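You operate a simulated robot arm through the tools that you are given. There is no shell and no other tool.

You run a simulated robot arm. Do the job below in one go: nothing can be reset, and whatever is moved stays where it is left.

JOB
Warm up the strapper and put two straps on the black coil, opposite each other.
Fine: wait for READY; the tension is set; guide up at the end, coil left on the plate. Where these are worked on the way, their far stop is far enough and under half their travel is too little: strap guide.

Only the result counts: the job must be done as asked and must still hold three seconds after the hand-in. Knocking over, shifting, dropping, spilling or breaking anything else fails it.

ROBOT AND FRAMES
A 7-joint arm with a three-finger gripper, fixed in place. Base frame: the origin is on the floor under the middle of its stand, x ahead of it, y to its left, z up; the work surface is at about z = 860. Readings come in mm, rad, newtons and seconds.
It reaches about 1342 mm from its shoulder. Its first joint turns from -2.897 to 2.897 rad. Payload 2.69 kg.
The TCP is the grasp point between the finger pads, 30 mm short of the fingertips. In the tool frame z runs along the fingers and y along their closing line. The gripper opens to 128 mm; its body begins 117 mm behind the TCP.
Orientation is that of the tool frame in the base frame, as a unit quaternion [w, x, y, z]. With the fingers straight down and closing along the base's y, the tool's x points along the base's -x, its y along +y and its z along -z.

CONTROLS
- The arm moves only by the tool move_arm. Its argument "moves" is text: rows parted by semicolons, each of 6 numbers parted by spaces: the shift along the tool's x, y, z in units of 500 mm (1.0 is 500 mm), then the turn, a rotation vector about the tool's x, y, z in units of 120 degrees (1.0 is 120 degrees). In form: dx dy dz wx wy wz; .... A call has 1 to 20 rows; each row is the pose to reach, as a shift and turn from the pose commanded when the call began, along the tool's axes at that moment. "jaw" is the closure, from 0 (fully open) to 1 (shut), set as the call begins (left out, the last holds). A call with a number of a shift or a turn outside -1 to 1 is refused whole. A row lasts 0.2 s, in which the tool goes at most 50 mm and 0.15 rad; a call with a longer step from one row to the next is refused whole, and so is a gripper value outside its range. Where a pose cannot be reached the arm comes as near as it can. A force on the tool above 50 N (or 10 N above the force at the start of the call, whichever is more), or a blocked arm, ends the call early, and 0.2 s more pass. The fingers move at their own pace (about 127 mm/s each) and stop on an object; they squeeze with about 29 N. The grip force told is the motor's: it shows also when the fingers shut on nothing. Time passes only in rows, and 0.2 s behind the last, so rows that repeat a pose let the fingers close. It gives the time, the measured TCP pose, the force on the tool (base axes), the opening and the grip force at its end, in the units of the frame above (readings bear some noise), with the torque about the TCP (base axes, N m) and any sound that the robot's microphone picked up, and new pictures: "show" is both (left out), scene, wrist or none.
- Cameras (640 x 400 px; columns grow to the right, rows downward): "scene" is fixed at [51.5, 501.8, 1612.4]; the picture's right is [0.18, -0.98, 0.00], its down [-0.82, -0.15, -0.56] and it looks along [0.55, 0.10, -0.83] (base axes); focal length 214 px, centre (320, 200). "wrist" rides on the gripper at [58, 54, -131] in the tool frame; the picture's right is [-0.68, 0.74, 0.00], its down [-0.62, -0.57, -0.55] and it looks along [-0.40, -0.37, 0.84] (tool axes); focal length 234 px, centre (320, 200).
- lift_body(by): moves the trunk up (or, below 0, down) by that many mm; the arm rides with it, the base frame stays. It gives what a move gives, with no picture.
- locate(camera, pixels): for up to 12 pixels [column, row] of the newest picture of that camera ("zoom" is the newest enlarged one), the place [x, y, z] in the base frame of the surface seen there, good to about 3 mm. The clock stands still meanwhile.
- zoom(camera, box): a new picture of the part [left, top, right, bottom] of that camera's present view, enlarged. The clock stands still meanwhile.
- finish_job(): hands the job in; it is judged then, once.

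Leave the gripper open and the arm clear of the work at the hand-in unless told otherwise.

The tools are called after "Emit:" as a command line: name --argument value ..., lists and objects as JSON in quotes. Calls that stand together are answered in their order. move_arm: Moves the arm, as the interface text tells. Its arguments: {"type":"object","properties":{"moves":{"type":"string"},"jaw":{"type":"number"},"show":{"type":"string","enum":["both","scene","wrist","none"]}},"required":["moves"]} The other tools are called the same way: lift_body (by) moves the trunk up or down; locate (camera, pixels) gives the place of the surface under pixels of a picture; zoom (camera, box) takes an enlarged picture of a part of a camera's view; finish_job () hands the job in.

At the start:

```text
clock: 0.0
ee_pos: [353.6, 602.6, 1601.9]
tool_rot: [0.0, 0.0, 1.0, 0.0]
contact_force: [-0.1, 0.0, 0.3]
wrist_torque: [0.01, 0.03, 0.03]
grip_width: 127.9
finger_force: 0.0
trunk travel left (down, up): [-225.0, 125.0]
```

scene: 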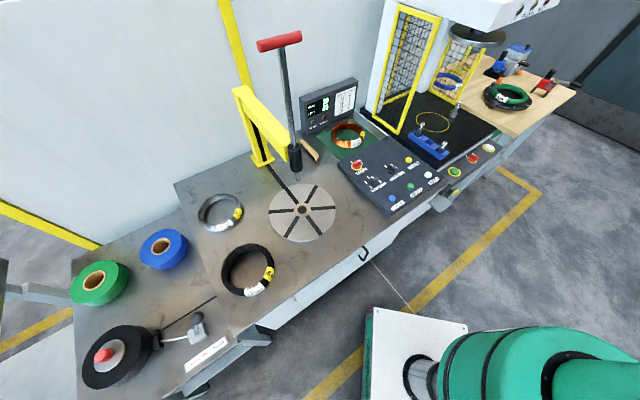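
wrist: 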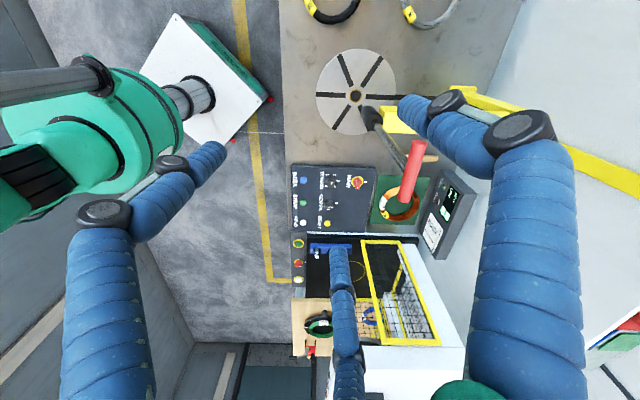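

I see a strapping bench: a plate with radial slots at about (303,212), a lever with a red handle above it, a control panel at about (390,175), and coils, with the black one at about (247,270). First I zoom in on the panel, the display and the coil to read the labels.

Emit:
zoom --camera "scene" --box '[330, 130, 450, 220]'

Emit:
zoom --camera "scene" --box '[290, 70, 380, 160]'

Emit:
zoom --camera "scene" --box '[180, 150, 350, 310]'

Emit:
zoom --camera "scene" --box '[60, 220, 260, 400]'

Emit:
zoom --camera "scene" --box '[220, 20, 340, 200]'

Emit:
zoom --camera "scene" --box '[370, 0, 600, 200]'

```text
4.44 times, centred on (390, 175) of scene
```

zoom: 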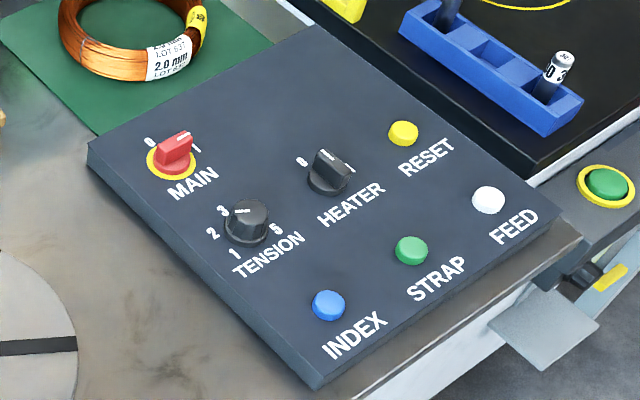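

```text
4.44 times, centred on (335, 115) of scene
```

zoom: 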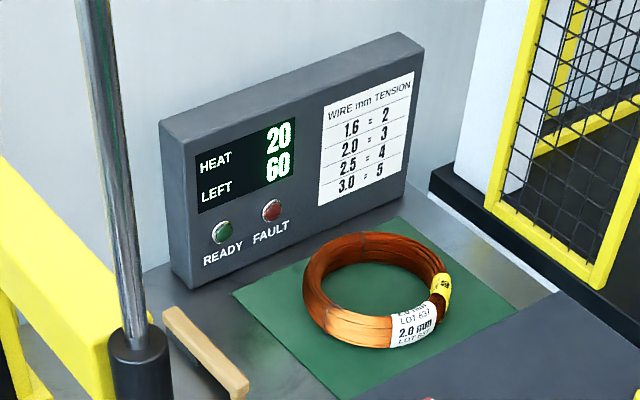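

```text
2.50 times, centred on (265, 230) of scene
```

zoom: 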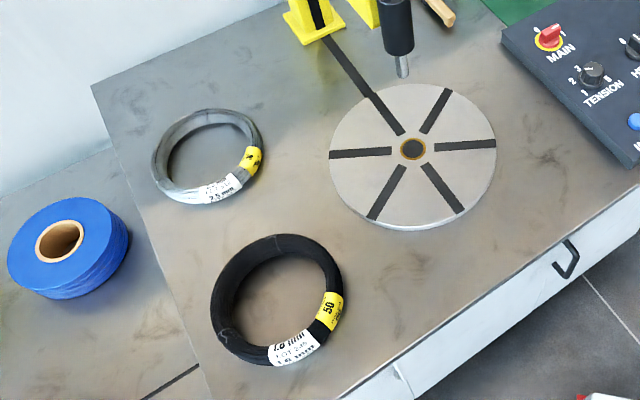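

```text
2.22 times, centred on (160, 310) of scene
```

zoom: 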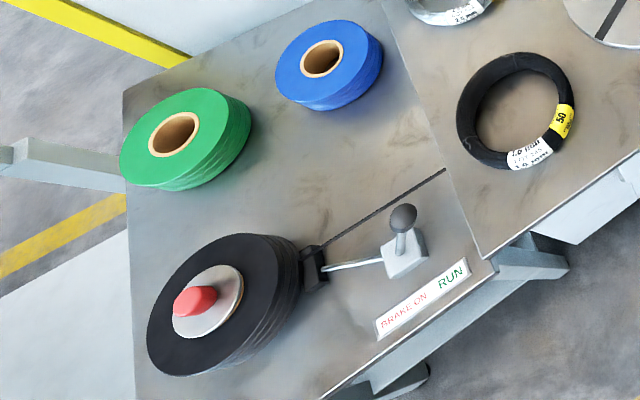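

```text
2.22 times, centred on (280, 110) of scene
```

zoom: 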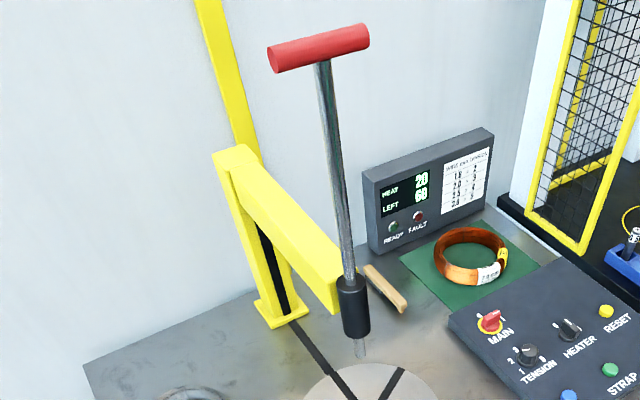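

```text
2.00 times, centred on (485, 100) of scene
```

zoom: 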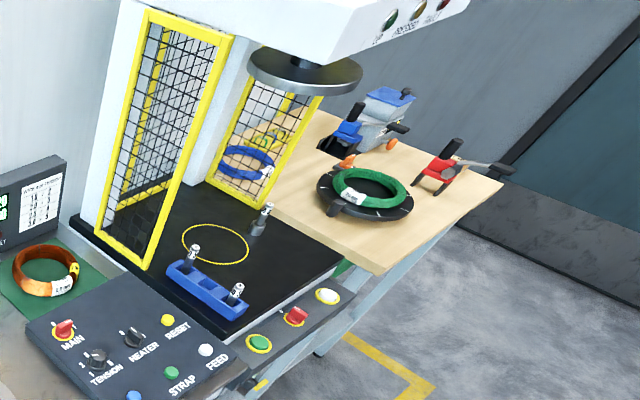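

The panel has MAIN, TENSION, HEATER, RESET, FEED, STRAP and INDEX; the display shows HEAT 20 and LEFT 60. Next I read the black coil's label, the dial positions and the brake lever up close.

Emit:
zoom --camera "scene" --box '[235, 255, 285, 305]'

Emit:
zoom --camera "scene" --box '[345, 150, 410, 200]'

Emit:
zoom --camera "scene" --box '[140, 300, 240, 390]'

Emit:
zoom --camera "scene" --box '[300, 80, 360, 135]'

Emit:
zoom --camera "scene" --box '[260, 130, 350, 250]'

Emit:
zoom --camera "wrist" --box '[280, 160, 480, 270]'

```text
8.00 times, centred on (260, 280) of scene
```

zoom: 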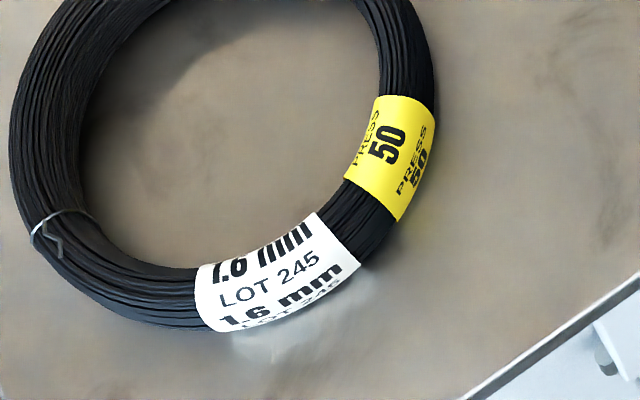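

```text
8.00 times, centred on (378, 175) of scene
```

zoom: 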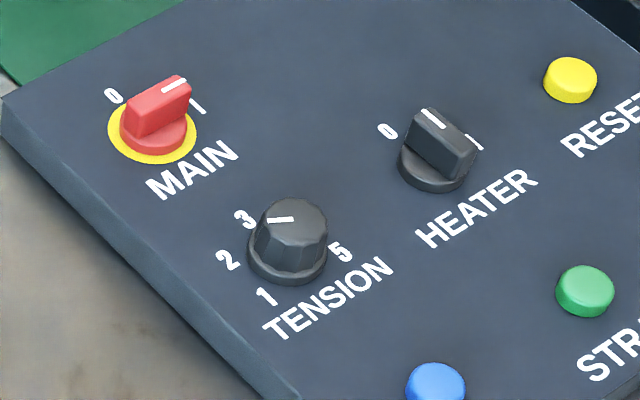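

```text
4.44 times, centred on (190, 345) of scene
```

zoom: 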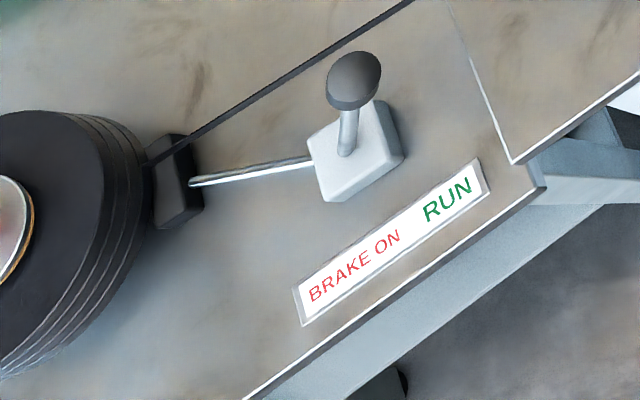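

```text
7.27 times, centred on (330, 108) of scene
```

zoom: 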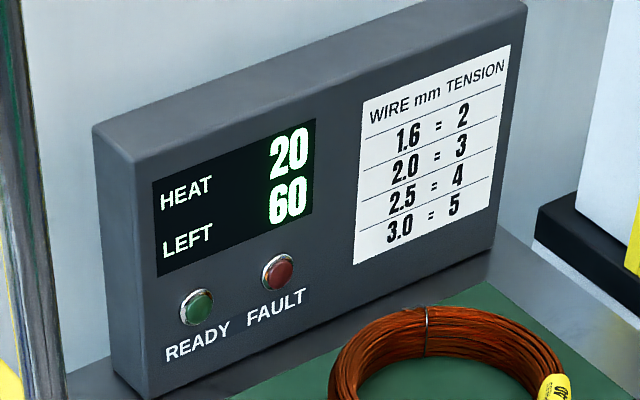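

```text
3.33 times, centred on (305, 190) of scene
```

zoom: 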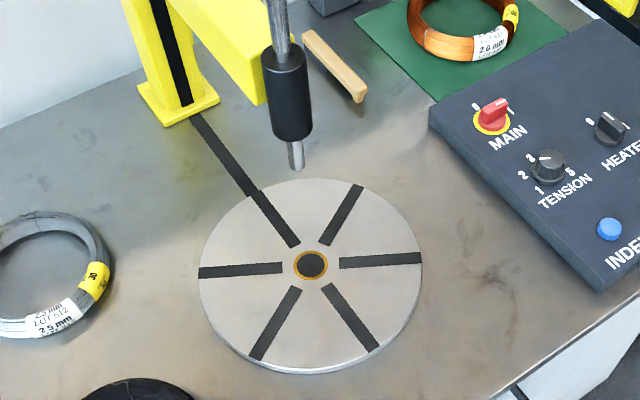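

```text
3.20 times, centred on (380, 215) of wrist
```

zoom: 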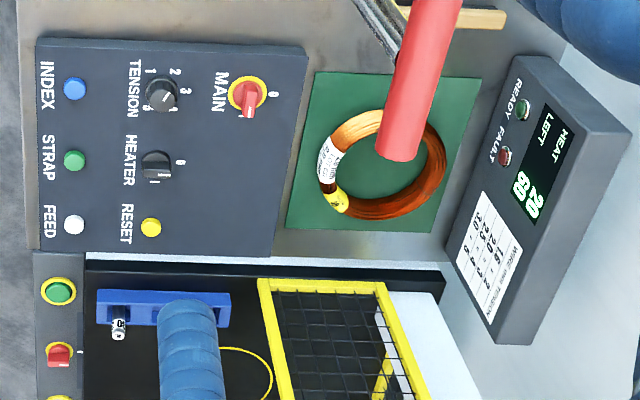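

The black coil is 1.6 mm, which the chart pairs with tension 2. MAIN seems to be on 1 and HEATER on 0. Next I get positions for the main items: plate, coil, guide handle, panel knobs and buttons, and brake lever.

Emit:
locate --camera "scene" --pixels '[[303, 209], [270, 212], [336, 209], [247, 245], [228, 270], [247, 293], [272, 268], [247, 270], [281, 41], [260, 46], [300, 37], [298, 178]]'

Emit:
locate --camera "scene" --pixels '[[357, 163], [375, 181], [392, 168], [409, 160], [391, 198], [410, 186], [428, 174], [196, 320], [197, 335], [165, 338], [294, 155], [260, 160]]'

Emit:
zoom --camera "scene" --box '[360, 165, 390, 190]'

```text
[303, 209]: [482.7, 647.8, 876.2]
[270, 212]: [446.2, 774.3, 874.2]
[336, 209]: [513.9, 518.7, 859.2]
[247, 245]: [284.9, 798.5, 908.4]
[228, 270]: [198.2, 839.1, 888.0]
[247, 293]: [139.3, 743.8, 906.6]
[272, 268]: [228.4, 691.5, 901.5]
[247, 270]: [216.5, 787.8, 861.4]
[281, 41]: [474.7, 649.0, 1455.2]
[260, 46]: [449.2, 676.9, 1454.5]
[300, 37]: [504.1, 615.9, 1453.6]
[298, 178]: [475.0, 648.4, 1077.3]
```

```text
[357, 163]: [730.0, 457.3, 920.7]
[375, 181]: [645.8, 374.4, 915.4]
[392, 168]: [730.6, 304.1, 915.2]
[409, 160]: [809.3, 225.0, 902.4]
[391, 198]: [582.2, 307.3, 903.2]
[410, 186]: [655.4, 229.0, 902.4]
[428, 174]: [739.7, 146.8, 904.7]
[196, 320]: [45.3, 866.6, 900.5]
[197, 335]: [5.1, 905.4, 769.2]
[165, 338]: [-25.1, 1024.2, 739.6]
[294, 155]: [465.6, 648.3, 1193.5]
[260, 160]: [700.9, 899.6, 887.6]
```

```text
16.00 times, centred on (375, 178) of scene
```

zoom: 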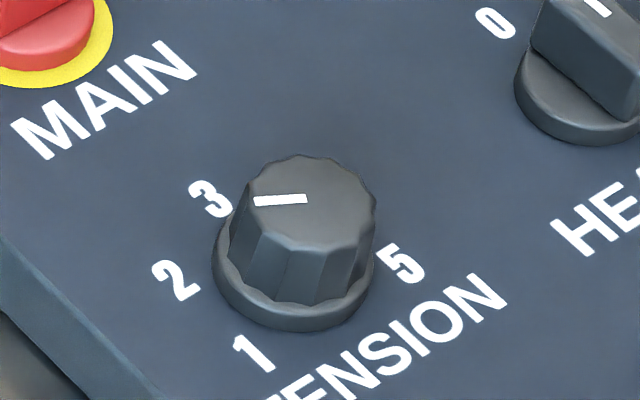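

The tension pointer, read from the knob's base, points at 2, so the setting matches 1.6 mm. The heater points at 0. The guide rod stands over the plate centre at about (482, 648). Next I look at the brake lever by the reel and locate its parts.

Emit:
zoom --camera "scene" --box '[150, 300, 230, 370]'

Emit:
locate --camera "scene" --pixels '[[198, 318], [200, 314], [194, 317], [195, 330], [190, 332], [200, 333], [188, 337], [172, 340], [158, 344], [158, 334], [222, 346], [166, 366]]'

```text
5.71 times, centred on (190, 335) of scene
```

zoom: 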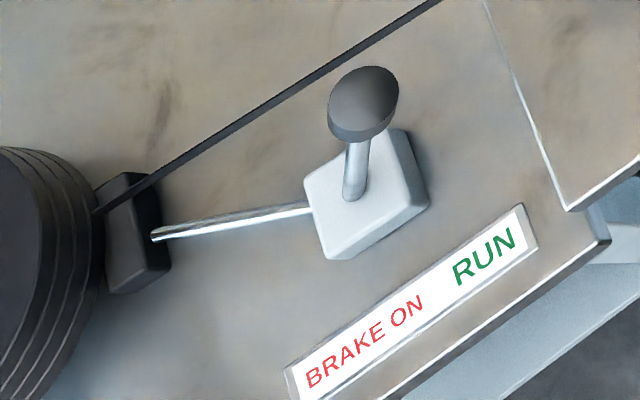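

```text
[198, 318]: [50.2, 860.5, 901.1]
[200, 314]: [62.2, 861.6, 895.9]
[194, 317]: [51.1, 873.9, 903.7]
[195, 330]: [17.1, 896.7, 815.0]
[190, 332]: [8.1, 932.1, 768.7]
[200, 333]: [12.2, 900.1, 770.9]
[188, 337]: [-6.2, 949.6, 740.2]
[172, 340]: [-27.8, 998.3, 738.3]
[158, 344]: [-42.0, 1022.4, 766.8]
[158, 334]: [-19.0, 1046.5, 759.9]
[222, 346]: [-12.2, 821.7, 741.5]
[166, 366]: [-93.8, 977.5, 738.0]
```

The lever base is at about (15, 910, 770) and its knob at about (52, 864, 900), so it leans toward RUN. Before working near anything, I close the fingers in free air here to see how they come together.

Emit:
move_arm --moves "0 0 0 0 0 0; 0 0 0 0 0 0; 0 0 0 0 0 0" --jaw 1 --show "both"

Emit:
locate --camera "scene" --pixels '[[370, 175], [402, 177], [384, 161], [398, 166], [350, 160], [365, 160], [352, 153], [410, 201], [440, 181]]'

```text
clock: 0.8
ee_pos: [353.6, 604.0, 1600.8]
tool_rot: [-0.001, 0.0, 1.0, 0.0]
contact_force: [-0.6, 0.4, 0.7]
wrist_torque: [-0.01, -0.04, -0.02]
grip_width: 2.0
finger_force: 29.3
trunk travel left (down, up): [-225.0, 125.0]
```

scene: 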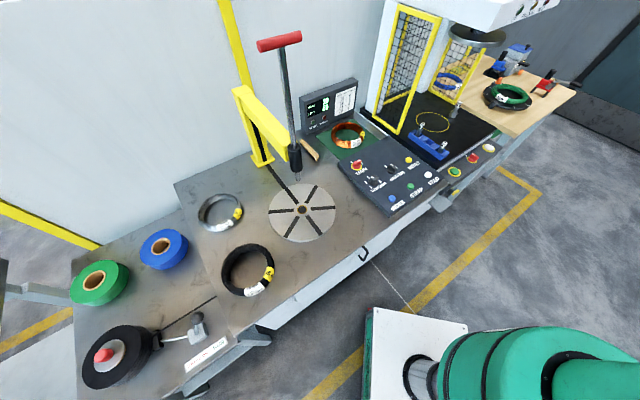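
wrist: 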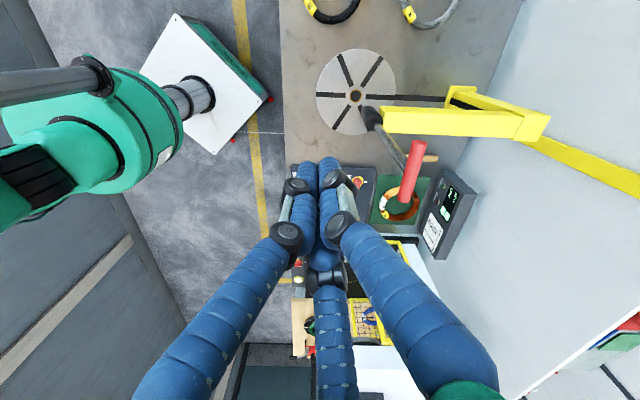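

```text
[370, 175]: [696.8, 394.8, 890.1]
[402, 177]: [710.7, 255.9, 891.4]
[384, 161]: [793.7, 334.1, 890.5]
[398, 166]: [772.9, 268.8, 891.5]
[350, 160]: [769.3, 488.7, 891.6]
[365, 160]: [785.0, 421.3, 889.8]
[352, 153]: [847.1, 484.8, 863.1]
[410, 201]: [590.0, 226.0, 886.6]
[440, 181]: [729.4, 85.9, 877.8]
```

The fingers close centrally from three sides 120° apart. The panel surface is at z≈890, the heater knob is at about (735, 303), and its "1" is clockwise from its "0". Next I locate the nearby press head and a few knob points, so the arm keeps clear.

Emit:
locate --camera "scene" --pixels '[[430, 10], [500, 22], [478, 38], [400, 20], [435, 50], [395, 60], [345, 85], [330, 110], [430, 130], [410, 140], [520, 5], [400, 120]]'

Emit:
zoom --camera "scene" --box '[380, 155, 410, 180]'

Emit:
locate --camera "zoom" --pixels '[[220, 130], [300, 190], [250, 260], [330, 270], [280, 150], [200, 220], [160, 160], [390, 190]]'

```text
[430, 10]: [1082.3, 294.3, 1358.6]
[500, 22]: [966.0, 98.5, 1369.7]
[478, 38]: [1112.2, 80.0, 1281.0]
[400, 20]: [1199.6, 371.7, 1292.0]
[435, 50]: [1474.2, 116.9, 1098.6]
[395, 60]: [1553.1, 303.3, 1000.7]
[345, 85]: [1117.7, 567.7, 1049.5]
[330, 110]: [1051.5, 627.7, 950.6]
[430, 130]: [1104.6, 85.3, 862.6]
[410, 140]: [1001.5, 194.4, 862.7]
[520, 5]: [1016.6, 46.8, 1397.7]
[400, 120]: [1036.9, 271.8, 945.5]
```

```text
16.00 times, centred on (395, 168) of scene
```

zoom: 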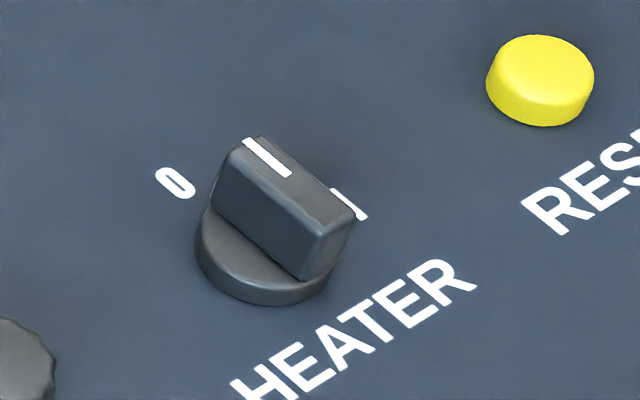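

```text
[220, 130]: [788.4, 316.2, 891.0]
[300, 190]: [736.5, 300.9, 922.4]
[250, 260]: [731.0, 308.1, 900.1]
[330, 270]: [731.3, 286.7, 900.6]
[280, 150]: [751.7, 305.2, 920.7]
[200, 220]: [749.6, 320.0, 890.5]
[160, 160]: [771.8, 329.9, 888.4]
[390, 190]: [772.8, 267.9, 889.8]
```

The heater bar points along about +46° at centre (736, 301), with its top at z≈922. I will travel sideways at height, away from the guide handle, turn the hand -46° to line up with the bar, half-close the fingers, and come down to z≈1110 above it.

Emit:
move_arm --moves "-0.0765 -0.0606 0 0 0 -0.0383; -0.153 -0.1212 0 0 0 -0.0767; -0.2294 -0.1818 0 0 0 -0.115; -0.3059 -0.2424 0 0 0 -0.1533; -0.3824 -0.303 0 0 0 -0.1917; -0.4589 -0.3636 0 0 0 -0.23; -0.5354 -0.4242 0 0 0 -0.2683; -0.6118 -0.4848 0 0 0 -0.3067; -0.6883 -0.5454 0 0 0 -0.345; -0.7648 -0.606 0 0 0 -0.3833; -0.7648 -0.606 0.098 0 0 -0.3833; -0.7648 -0.606 0.196 0 0 -0.3833; -0.7648 -0.606 0.294 0 0 -0.3833; -0.7648 -0.606 0.392 0 0 -0.3833; -0.7648 -0.606 0.49 0 0 -0.3833; -0.7648 -0.606 0.588 0 0 -0.3833; -0.7648 -0.606 0.686 0 0 -0.3833; -0.7648 -0.606 0.784 0 0 -0.3833; -0.7648 -0.606 0.882 0 0 -0.3833; -0.7648 -0.606 0.98 0 0 -0.3833" --jaw 0.45 --show "both"

```text
clock: 5.0
ee_pos: [737.6, 300.6, 1110.6]
tool_rot: [-0.001, -0.39, 0.921, -0.001]
contact_force: [-0.3, 0.2, 0.2]
wrist_torque: [-0.03, 0.04, 0.0]
grip_width: 70.6
finger_force: 0.0
trunk travel left (down, up): [-225.0, 125.0]
```

scene: 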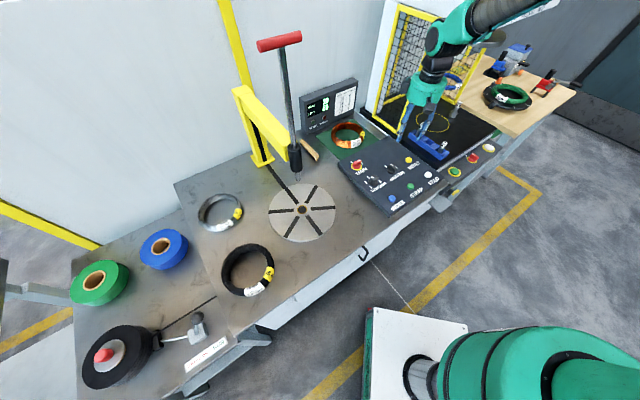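
wrist: 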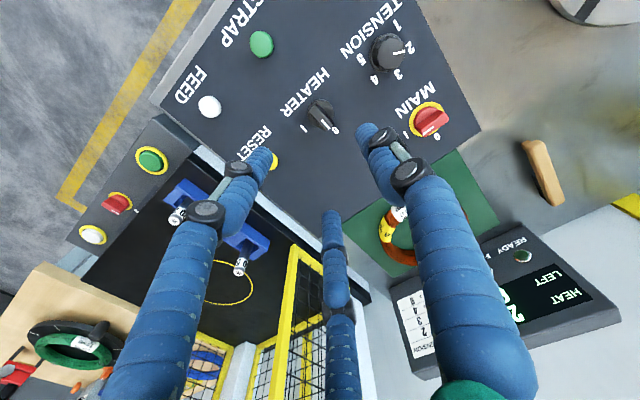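

The hand is above the heater knob, with nothing touched. I zoom in on the wrist view to check the dials before coming down.

Emit:
zoom --camera "wrist" --box '[260, 0, 480, 160]'

Emit:
locate --camera "wrist" --pixels '[[322, 116], [332, 124], [310, 107], [388, 52], [430, 120], [261, 42], [209, 106], [273, 160]]'

```text
2.50 times, centred on (370, 80) of wrist
```

zoom: 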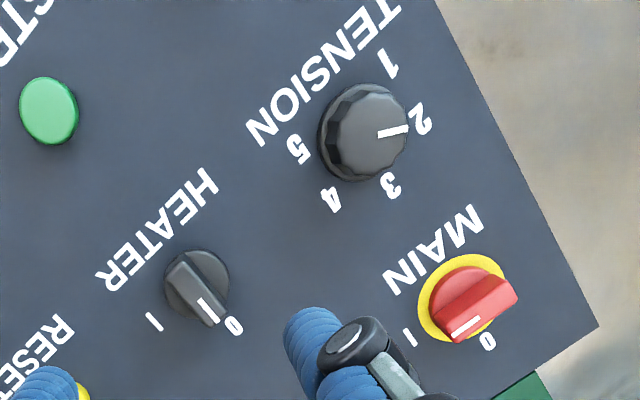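

```text
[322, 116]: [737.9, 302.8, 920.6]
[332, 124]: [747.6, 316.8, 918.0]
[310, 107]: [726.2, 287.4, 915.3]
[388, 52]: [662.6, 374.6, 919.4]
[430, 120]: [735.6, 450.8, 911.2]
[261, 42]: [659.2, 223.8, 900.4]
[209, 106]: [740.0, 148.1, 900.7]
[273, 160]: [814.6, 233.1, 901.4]
```

TENSION reads 2, MAIN is on 1, HEATER is on 0. I come straight down around the heater knob to TCP z≈929, with the fingertips about 8 mm above the panel.

Emit:
move_arm --moves "0 0 0.09 0 0 0; 0 0 0.18 0 0 0; 0 0 0.27 0 0 0; 0 0 0.34 0 0 0; 0 0 0.363 0 0 0; 0 0 0.363 0 0 0" --show "wrist"

```text
clock: 6.4
ee_pos: [735.2, 300.3, 930.6]
tool_rot: [0.0, -0.391, 0.92, -0.001]
contact_force: [0.6, 0.5, -0.3]
wrist_torque: [-0.01, -0.01, 0.04]
grip_width: 70.3
finger_force: 0.1
trunk travel left (down, up): [-225.0, 125.0]
```

wrist: 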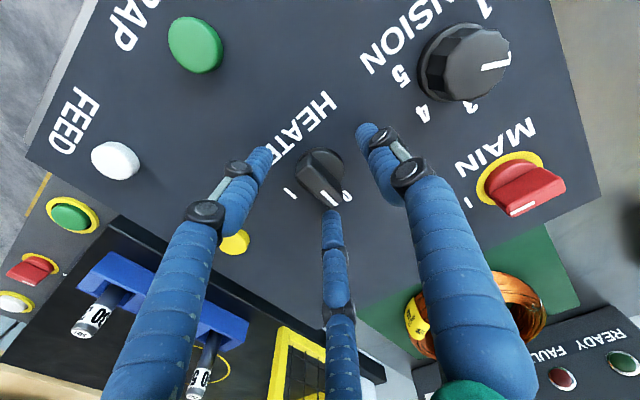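

The three fingers surround the heater knob. I close on it.

Emit:
move_arm --moves "0 0 0 0 0 0; 0 0 0 0 0 0; 0 0 0 0 0 0" --jaw 1 --show "wrist"

```text
clock: 7.0
ee_pos: [742.5, 298.4, 931.8]
tool_rot: [0.004, -0.389, 0.921, -0.002]
contact_force: [13.7, -3.7, -11.5]
wrist_torque: [-0.25, -0.06, -0.5]
grip_width: 24.7
finger_force: 44.9
trunk travel left (down, up): [-225.0, 125.0]
stopped in row 2: the force on the tool passed its limit at 59 N (the readings are from after the stop); the commanded pose is now the measured one
```

wrist: 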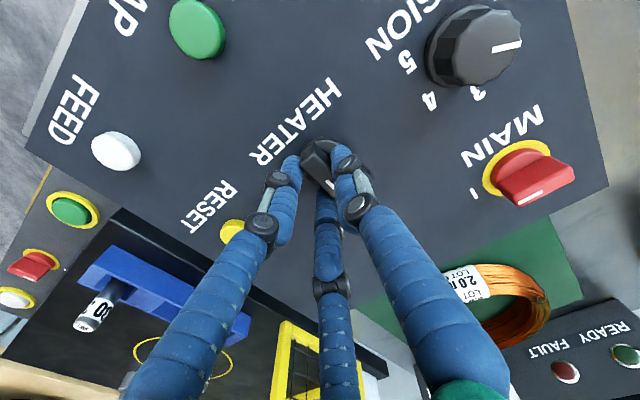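

The fingers hold the knob; they closed with the knob axis about 6 mm toward tool +y. I turn it clockwise 90° about the knob's axis, letting the hand orbit to match.

Emit:
move_arm --moves "0.0017 -0.0002 0 0 0 0.0625; 0.0034 -0.0002 0 0 0 0.125; 0.0051 0.0001 0 0 0 0.1875; 0.0067 0.0005 0 0 0 0.25; 0.0083 0.0012 0 0 0 0.3125; 0.0098 0.0021 0 0 0 0.375; 0.0111 0.0031 0 0 0 0.4375; 0.0123 0.0043 0 0 0 0.5; 0.0133 0.0057 0 0 0 0.5625; 0.0141 0.0072 0 0 0 0.625; 0.0148 0.0088 0 0 0 0.6875; 0.0152 0.0104 0 0 0 0.75" --show "both"

```text
clock: 9.6
ee_pos: [733.5, 296.5, 932.8]
tool_rot: [0.004, 0.377, 0.926, 0.002]
contact_force: [37.1, -9.1, -12.3]
wrist_torque: [-0.81, -1.02, -0.16]
grip_width: 24.3
finger_force: 44.9
trunk travel left (down, up): [-225.0, 125.0]
```

scene: 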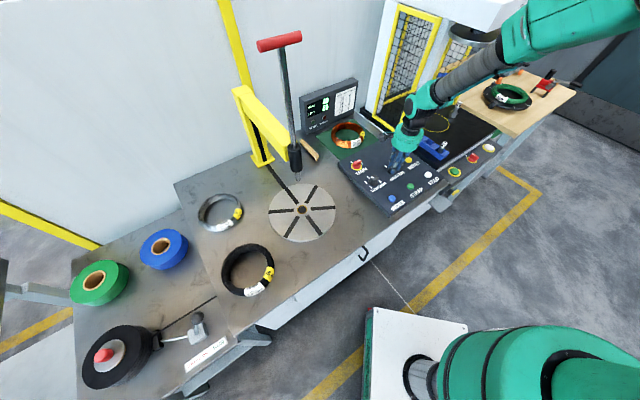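
wrist: 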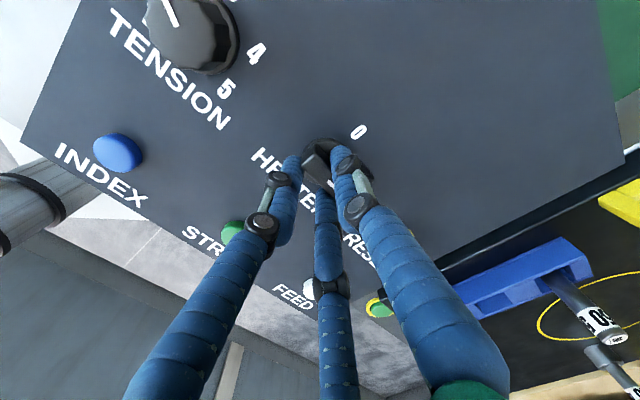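

The hand turned the full 90° and the knob seems to have turned with it. I check the display and the knob before letting go.

Emit:
zoom --camera "scene" --box '[300, 80, 360, 135]'

Emit:
zoom --camera "wrist" --box '[240, 90, 420, 220]'

```text
7.27 times, centred on (330, 108) of scene
```

zoom: 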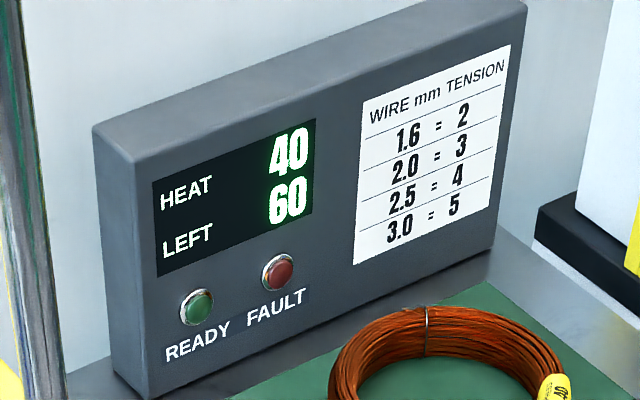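

```text
3.08 times, centred on (330, 155) of wrist
```

zoom: 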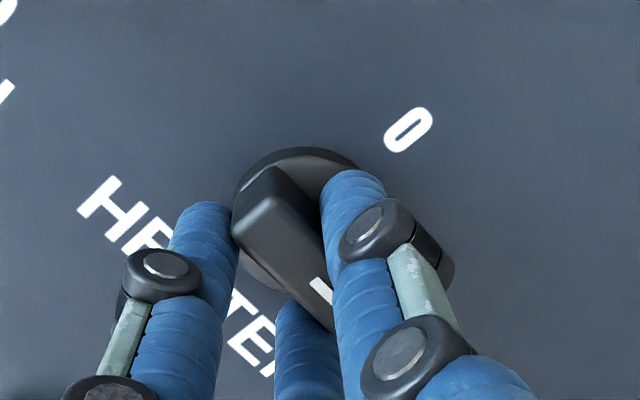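

HEAT has climbed to 40, so the heater is on. I open the fingers and rise straight up.

Emit:
move_arm --moves "0 0 0 0 0 0; 0 0 0 0 0 0; 0 0 0 0 0 0; 0 0 -0.05 0 0 0; 0 0 -0.14 0 0 0; 0 0 -0.23 0 0 0; 0 0 -0.32 0 0 0; 0 0 -0.41 0 0 0" --jaw 0.4 --show "both"

Emit:
zoom --camera "scene" --box '[345, 150, 445, 215]'

Emit:
zoom --camera "scene" --box '[300, 80, 360, 135]'

```text
clock: 11.4
ee_pos: [730.1, 297.1, 1138.4]
tool_rot: [0.004, 0.375, 0.927, 0.002]
contact_force: [-0.8, -0.3, -0.6]
wrist_torque: [0.01, -0.03, 0.03]
grip_width: 76.8
finger_force: 0.0
trunk travel left (down, up): [-225.0, 125.0]
```

scene: 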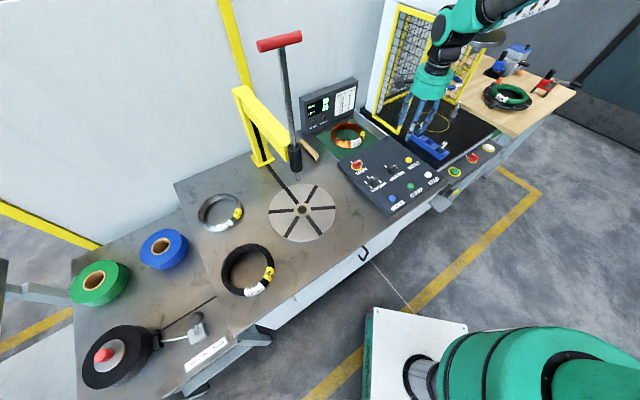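
wrist: 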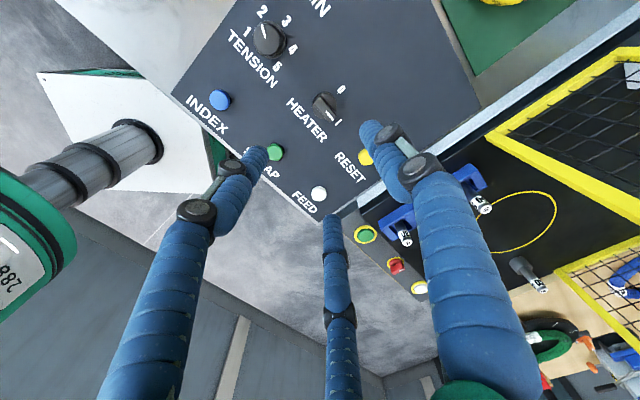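

```text
6.15 times, centred on (395, 182) of scene
```

zoom: 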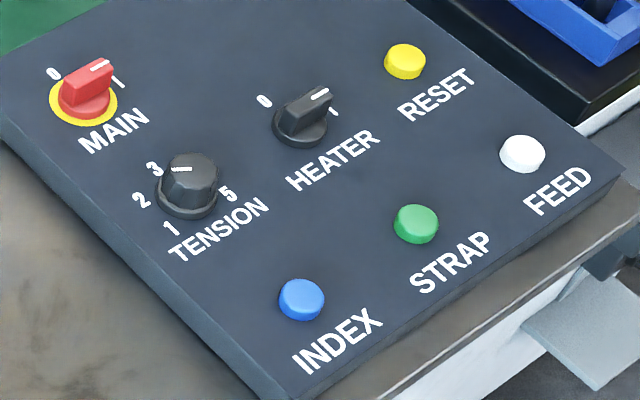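

```text
7.27 times, centred on (330, 108) of scene
```

zoom: 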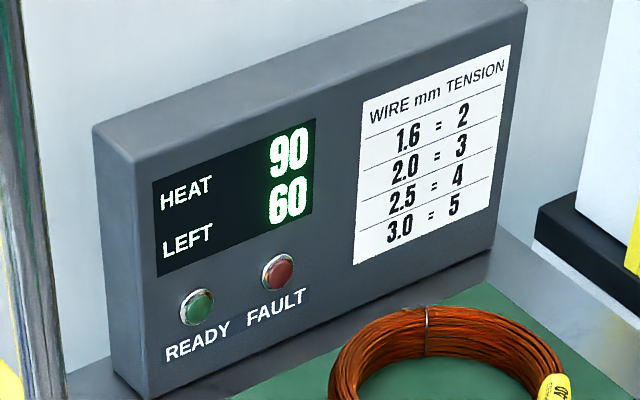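

The HEATER pointer now sits at 1 and HEAT reads 90, so it warms while I fetch the coil. I will swing the hand around the robot side of the guide rod toward the black coil.

Emit:
move_arm --moves "0.0772 -0.0389 -0.0155 0 0 -0.0349; 0.1545 -0.0777 -0.031 0 0 -0.0698; 0.2317 -0.1166 -0.0465 0 0 -0.1046; 0.309 -0.1555 -0.062 0 0 -0.1395; 0.3862 -0.1944 -0.0775 0 0 -0.1744; 0.4635 -0.2333 -0.093 0 0 -0.2092; 0.5407 -0.2721 -0.1085 0 0 -0.2441; 0.618 -0.311 -0.124 0 0 -0.279" --jaw 0.9 --show "scene"

```text
clock: 13.2
ee_pos: [399.7, 400.1, 1198.0]
tool_rot: [0.004, 0.091, 0.996, 0.001]
contact_force: [0.1, -1.1, 1.4]
wrist_torque: [0.0, -0.03, -0.01]
grip_width: 12.7
finger_force: 0.0
trunk travel left (down, up): [-225.0, 125.0]
```

scene: 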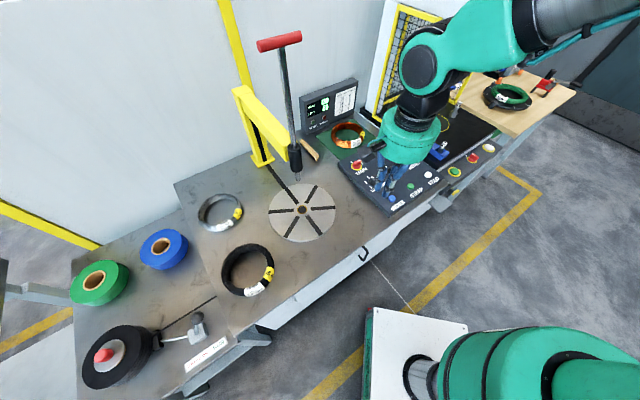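

The hand is clear. I check where the wrist and forearm are, so they don't sweep into the guide handle on the next move.

Emit:
locate --camera "scene" --pixels '[[480, 45], [430, 60], [600, 10], [405, 130], [550, 20], [420, 110], [560, 350], [460, 370]]'

```text
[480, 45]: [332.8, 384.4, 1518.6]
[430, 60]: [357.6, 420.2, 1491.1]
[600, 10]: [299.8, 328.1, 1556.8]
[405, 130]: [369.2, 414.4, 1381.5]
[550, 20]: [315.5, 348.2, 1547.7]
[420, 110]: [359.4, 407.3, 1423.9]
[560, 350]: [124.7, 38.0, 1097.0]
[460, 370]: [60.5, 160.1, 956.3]
```

The forearm rises from the wrist back toward the robot, so it stays clear of the handle. I move on to above the black coil at z≈1150.

Emit:
move_arm --moves "0.0558 0.0729 0.0107 0 0 -0.0309; 0.1116 0.1458 0.0213 0 0 -0.0618; 0.1673 0.2187 0.032 0 0 -0.0927; 0.2231 0.2916 0.0427 0 0 -0.1236; 0.2789 0.3644 0.0533 0 0 -0.1544; 0.3347 0.4373 0.064 0 0 -0.1853; 0.3904 0.5102 0.0747 0 0 -0.2162; 0.4462 0.5831 0.0853 0 0 -0.2471; 0.502 0.656 0.096 0 0 -0.278; 0.502 0.656 0.096 0 0 -0.278" --jaw 0.9 --show "both"

```text
clock: 15.4
ee_pos: [213.5, 768.6, 1146.9]
tool_rot: [0.005, -0.197, 0.98, 0.0]
contact_force: [-0.5, -0.1, -0.1]
wrist_torque: [-0.06, -0.09, 0.02]
grip_width: 12.9
finger_force: 0.2
trunk travel left (down, up): [-225.0, 125.0]
```

scene: 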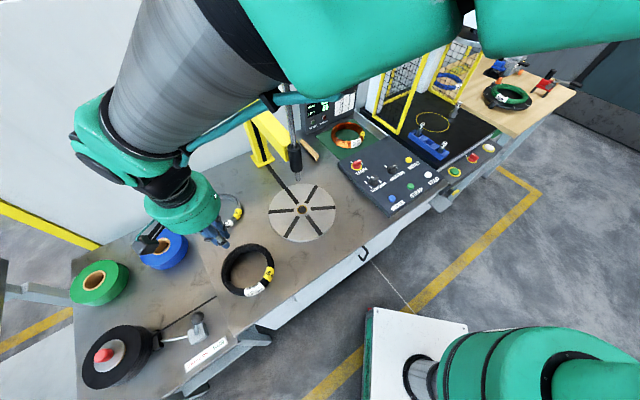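
wrist: 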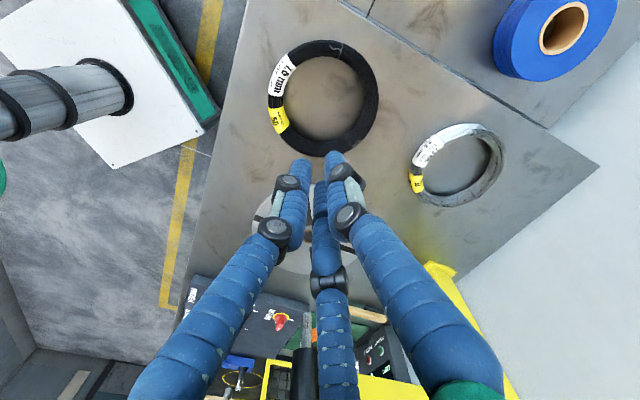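

I see the coil in the wrist view at about (323, 98). I measure its edges.

Emit:
zoom --camera "wrist" --box '[240, 20, 410, 170]'

Emit:
locate --camera "wrist" --pixels '[[275, 98], [371, 98], [323, 48], [323, 147], [290, 62], [357, 64], [288, 135], [358, 134], [323, 98], [340, 98], [323, 75], [300, 98]]'

```text
2.67 times, centred on (325, 95) of wrist
```

zoom: 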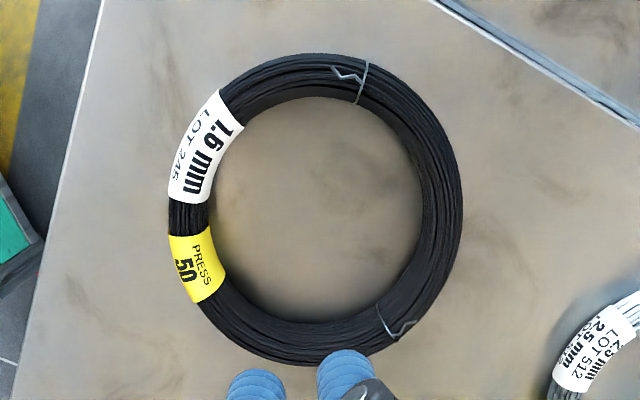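

```text
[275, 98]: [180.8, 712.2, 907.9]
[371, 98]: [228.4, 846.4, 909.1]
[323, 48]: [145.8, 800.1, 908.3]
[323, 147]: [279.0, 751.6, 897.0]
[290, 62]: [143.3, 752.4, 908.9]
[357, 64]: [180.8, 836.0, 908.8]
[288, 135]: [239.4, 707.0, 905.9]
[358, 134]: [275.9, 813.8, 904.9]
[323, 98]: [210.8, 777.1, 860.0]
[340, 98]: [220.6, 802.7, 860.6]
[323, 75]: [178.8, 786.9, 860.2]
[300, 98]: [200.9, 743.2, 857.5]
```

Coil centre comes out at about (209, 777), top at z≈908, inner radius about 55 mm. The guide rod stands over the plate, so I plan to lift the coil from inside by spreading the fingers. I centre the closed fingers over the hole and come down to just above it.

Emit:
move_arm --moves "0.0058 0.0214 0.04 0 0 0; 0.0058 0.0214 0.13 0 0 0; 0.0058 0.0214 0.22 0 0 0; 0.0058 0.0214 0.31 0 0 0; 0.0058 0.0214 0.38 0 0 0; 0.0058 0.0214 0.38 0 0 0" --jaw 0.95 --show "both"

Emit:
zoom --camera "wrist" --box '[220, 60, 420, 260]'

```text
clock: 16.8
ee_pos: [208.6, 777.4, 956.7]
tool_rot: [0.005, -0.198, 0.98, 0.001]
contact_force: [0.1, -0.1, 0.0]
wrist_torque: [-0.03, 0.07, 0.03]
grip_width: 6.2
finger_force: 0.1
trunk travel left (down, up): [-225.0, 125.0]
```

scene: 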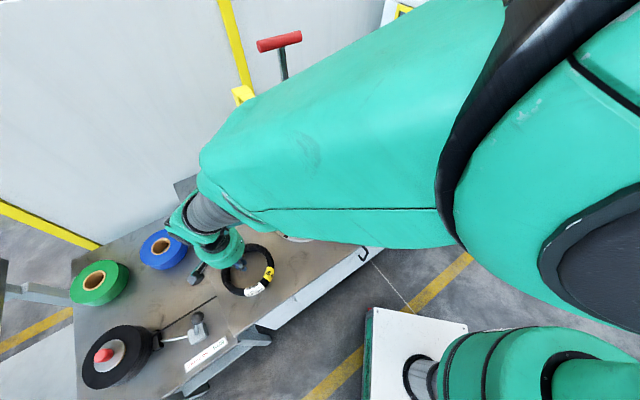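
wrist: 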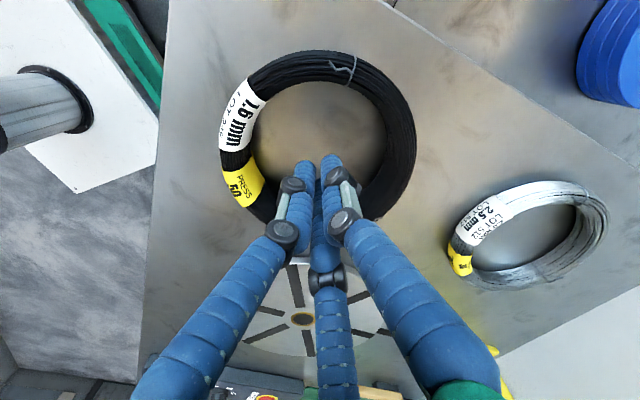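

```text
2.00 times, centred on (320, 160) of wrist
```

zoom: 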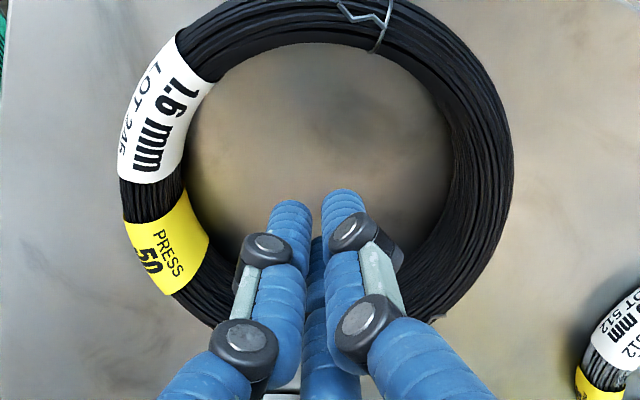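

The fingertips are just above the hole. I check the coil's centre again from close up.

Emit:
locate --camera "wrist" --pixels '[[320, 56], [320, 68], [320, 78], [255, 95], [385, 92], [398, 140], [408, 140], [390, 140], [235, 170], [225, 150], [395, 185], [265, 205]]'

```text
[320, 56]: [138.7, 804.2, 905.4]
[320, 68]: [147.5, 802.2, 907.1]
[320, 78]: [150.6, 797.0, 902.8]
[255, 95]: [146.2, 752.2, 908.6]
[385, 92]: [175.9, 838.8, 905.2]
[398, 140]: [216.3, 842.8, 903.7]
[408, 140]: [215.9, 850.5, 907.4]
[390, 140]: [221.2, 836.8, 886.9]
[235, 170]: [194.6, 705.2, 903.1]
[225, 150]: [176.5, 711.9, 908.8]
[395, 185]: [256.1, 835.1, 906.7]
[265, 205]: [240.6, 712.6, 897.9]
```

The centre is confirmed at about (210, 778), with inner radius about 59. I lower the closed fingers into the hole to TCP z≈896, leaving the tips about 6 mm off the bench.

Emit:
move_arm --moves "0 0.001 0.05 0 0 0; 0 0.001 0.1 0 0 0; 0 0.001 0.121 0 0 0; 0 0.001 0.121 0 0 0" --jaw 0.95 --show "wrist"

```text
clock: 17.8
ee_pos: [208.8, 778.7, 896.5]
tool_rot: [0.005, -0.198, 0.98, 0.0]
contact_force: [0.4, 0.3, 0.0]
wrist_torque: [0.01, -0.03, 0.0]
grip_width: 6.6
finger_force: 0.1
trunk travel left (down, up): [-225.0, 125.0]
```

wrist: 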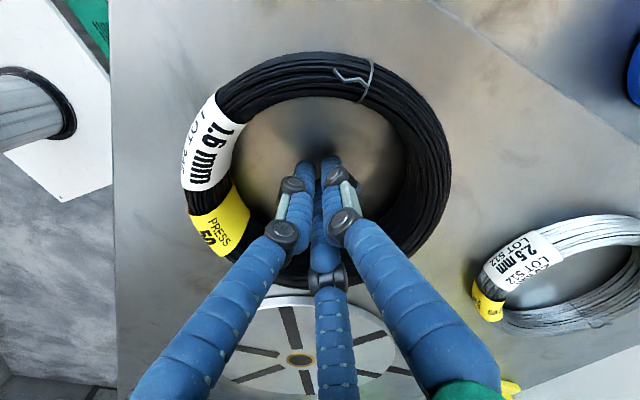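

The fingers are inside the coil with no contact. I spread them outward against the inner wall.

Emit:
move_arm --moves "0 0 0 0 0 0; 0 0 0 0 0 0; 0 0 0 0 0 0; 0 0 0 0 0 0" --jaw 0 --show "wrist"

```text
clock: 18.8
ee_pos: [208.4, 777.3, 895.7]
tool_rot: [0.006, -0.198, 0.98, 0.0]
contact_force: [0.6, 1.7, -0.6]
wrist_torque: [-0.03, 0.06, -0.01]
grip_width: 129.7
finger_force: 0.0
trunk travel left (down, up): [-225.0, 125.0]
```

wrist: 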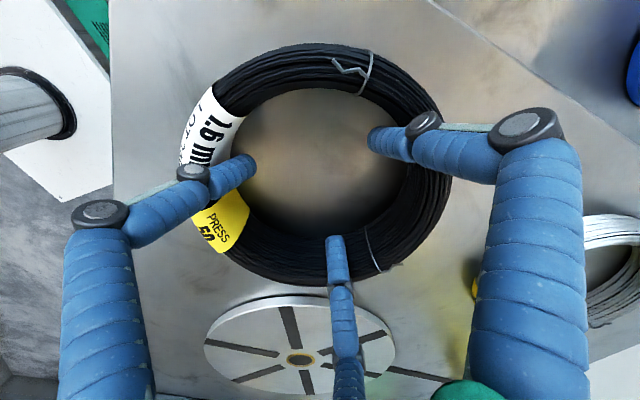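

The fingers reached full spread (129.7 mm) with no force, so they do not bear on the inner wall and this inside hold won't work. I close them again, rise out, and will instead straddle the near side of the ring with one finger inside and two outside.

Emit:
move_arm --moves "0 0 0 0 0 0; 0 0 0 0 0 0; 0 0 0 0 0 0; 0 0 0 0 0 0; 0 0 0 0 0 0; 0 0 -0.08 0 0 0; 0 0 -0.17 0 0 0; 0 0 -0.26 0 0 0; 0 0 -0.35 0 0 0; 0 0 -0.4 0 0 0" --jaw 0.95 --show "wrist"

Emit:
locate --camera "wrist" --pixels '[[275, 98], [371, 98], [323, 48], [290, 62], [357, 64], [288, 135], [358, 134]]'

```text
clock: 21.0
ee_pos: [206.9, 778.1, 1097.8]
tool_rot: [0.006, -0.198, 0.98, 0.001]
contact_force: [-0.1, -0.3, 1.6]
wrist_torque: [0.05, 0.02, 0.0]
grip_width: 6.5
finger_force: 0.0
trunk travel left (down, up): [-225.0, 125.0]
```

wrist: 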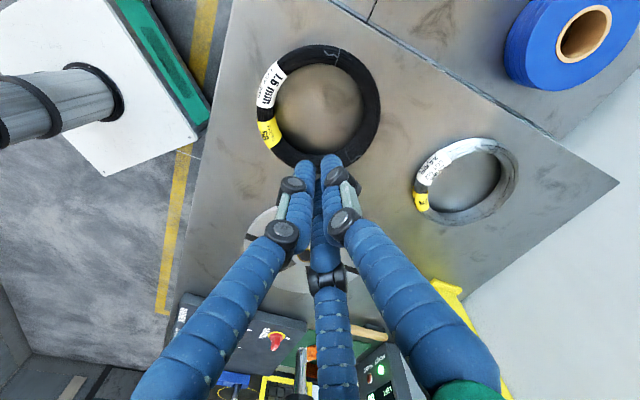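

```text
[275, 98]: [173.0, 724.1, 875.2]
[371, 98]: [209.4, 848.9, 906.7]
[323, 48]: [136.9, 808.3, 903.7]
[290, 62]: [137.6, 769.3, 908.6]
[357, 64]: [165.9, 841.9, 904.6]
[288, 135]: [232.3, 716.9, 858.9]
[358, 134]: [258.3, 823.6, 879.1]
```

The READY lamp now glows in the wrist view at about (380, 370). The coil may have shifted slightly, so I measure it again.

Emit:
zoom --camera "wrist" --box '[240, 30, 400, 180]'

Emit:
locate --camera "wrist" --pixels '[[265, 104], [373, 104], [320, 51], [282, 65], [357, 66], [276, 143], [362, 143], [372, 125], [268, 125], [300, 55], [340, 55], [320, 104]]'

```text
2.67 times, centred on (320, 105) of wrist
```

zoom: 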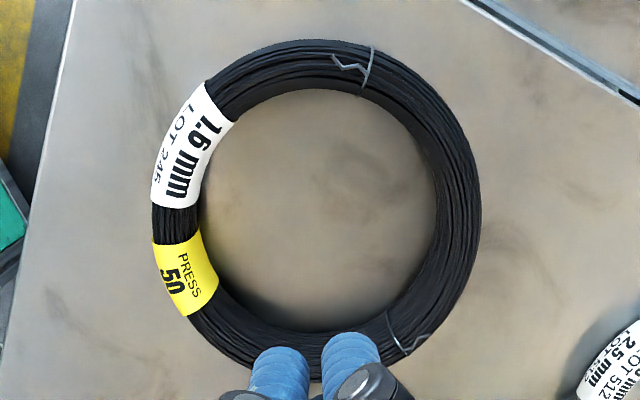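

```text
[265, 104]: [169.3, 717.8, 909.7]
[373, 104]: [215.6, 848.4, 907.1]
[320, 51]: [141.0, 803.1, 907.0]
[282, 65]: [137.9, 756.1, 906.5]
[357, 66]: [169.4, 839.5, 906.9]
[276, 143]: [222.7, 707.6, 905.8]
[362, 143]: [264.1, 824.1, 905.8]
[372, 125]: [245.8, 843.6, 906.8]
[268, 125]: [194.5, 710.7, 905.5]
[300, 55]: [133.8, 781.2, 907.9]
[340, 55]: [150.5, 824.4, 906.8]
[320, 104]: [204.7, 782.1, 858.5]
```

The coil centre is now (207, 779), mean ring radius 72 mm. I turn the hand so finger 1 faces az 53° (plate direction) and move to the start of a tilted approach on the robot side of the ring.

Emit:
move_arm --moves "0.0275 -0.0161 0.0135 0 0 0.0619; 0.055 -0.0323 0.0269 0 0 0.1238; 0.0825 -0.0484 0.0404 0 0 0.1856; 0.11 -0.0645 0.0538 0 0 0.2475; 0.1375 -0.0806 0.0673 0 0 0.3094; 0.165 -0.0968 0.0807 0 0 0.3713; 0.1925 -0.1129 0.0942 0 0 0.4331; 0.22 -0.129 0.1076 0 0 0.495; 0.22 -0.129 0.1076 0 0 0.495" --jaw 0.4 --show "none"

Emit:
move_arm --moves "0 0 0 -0.055 0 0; 0 0 0 -0.11 0 0; 0 0 0 -0.1667 0 0; 0 0 0 -0.1667 0 0" --show "both"

```text
clock: 23.0
ee_pos: [130.7, 675.6, 1041.7]
tool_rot: [0.004, 0.315, 0.949, 0.003]
contact_force: [-0.1, 0.1, 0.3]
wrist_torque: [0.01, 0.01, 0.0]
grip_width: 76.8
finger_force: 0.0
trunk travel left (down, up): [-225.0, 125.0]
```

```text
clock: 24.0
ee_pos: [148.6, 665.6, 1028.5]
tool_rot: [0.063, 0.322, 0.932, 0.156]
contact_force: [-0.2, 0.0, -0.5]
wrist_torque: [0.02, -0.02, 0.0]
grip_width: 76.7
finger_force: 0.0
trunk travel left (down, up): [-225.0, 125.0]
```

scene: 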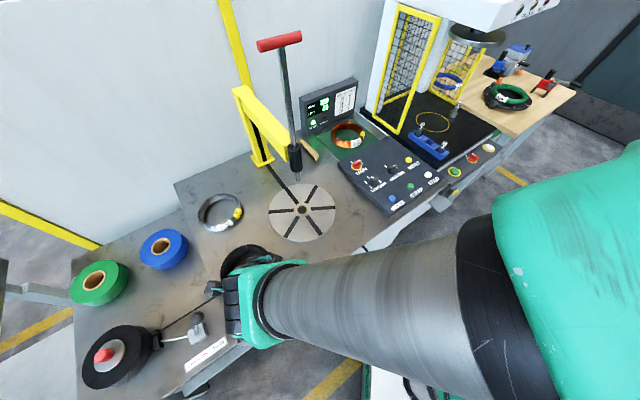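
wrist: 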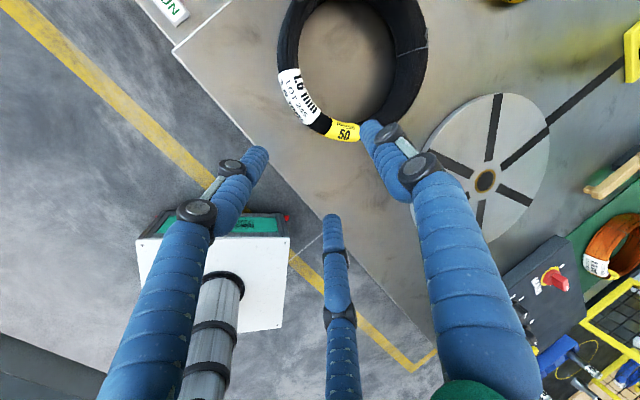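

The tilt left the hand about 24 mm off target, so that pose is near a joint limit. I advance a little along the fingers, still above the coil, to see whether the error shrinks further out.

Emit:
move_arm --moves "0 0 0.04 0 0 0; 0 0 0.08 0 0 0; 0 0 0.12 0 0 0; 0 0 0.12 0 0 0; 0 0 0.12 0 0 0" --show "none"

```text
clock: 25.2
ee_pos: [152.2, 696.4, 995.4]
tool_rot: [0.058, 0.314, 0.932, 0.174]
contact_force: [-0.1, 1.1, 0.1]
wrist_torque: [0.02, -0.01, 0.02]
grip_width: 76.5
finger_force: 0.1
trunk travel left (down, up): [-225.0, 125.0]
```

The error has shrunk to about 13 mm. I wait in place to see whether it is still settling.

Emit:
move_arm --moves "0 0 0 0 0 0; 0 0 0 0 0 0; 0 0 0 0 0 0" --show "wrist"

```text
clock: 26.0
ee_pos: [149.6, 695.0, 993.4]
tool_rot: [0.059, 0.314, 0.932, 0.172]
contact_force: [1.1, -0.6, -0.3]
wrist_torque: [-0.01, -0.01, 0.0]
grip_width: 76.8
finger_force: 0.1
trunk travel left (down, up): [-225.0, 125.0]
```

wrist: 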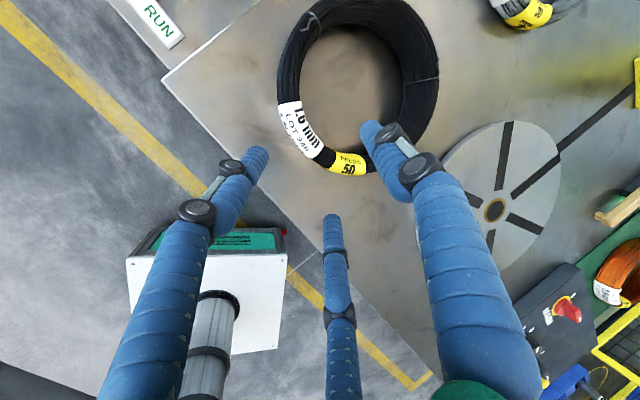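

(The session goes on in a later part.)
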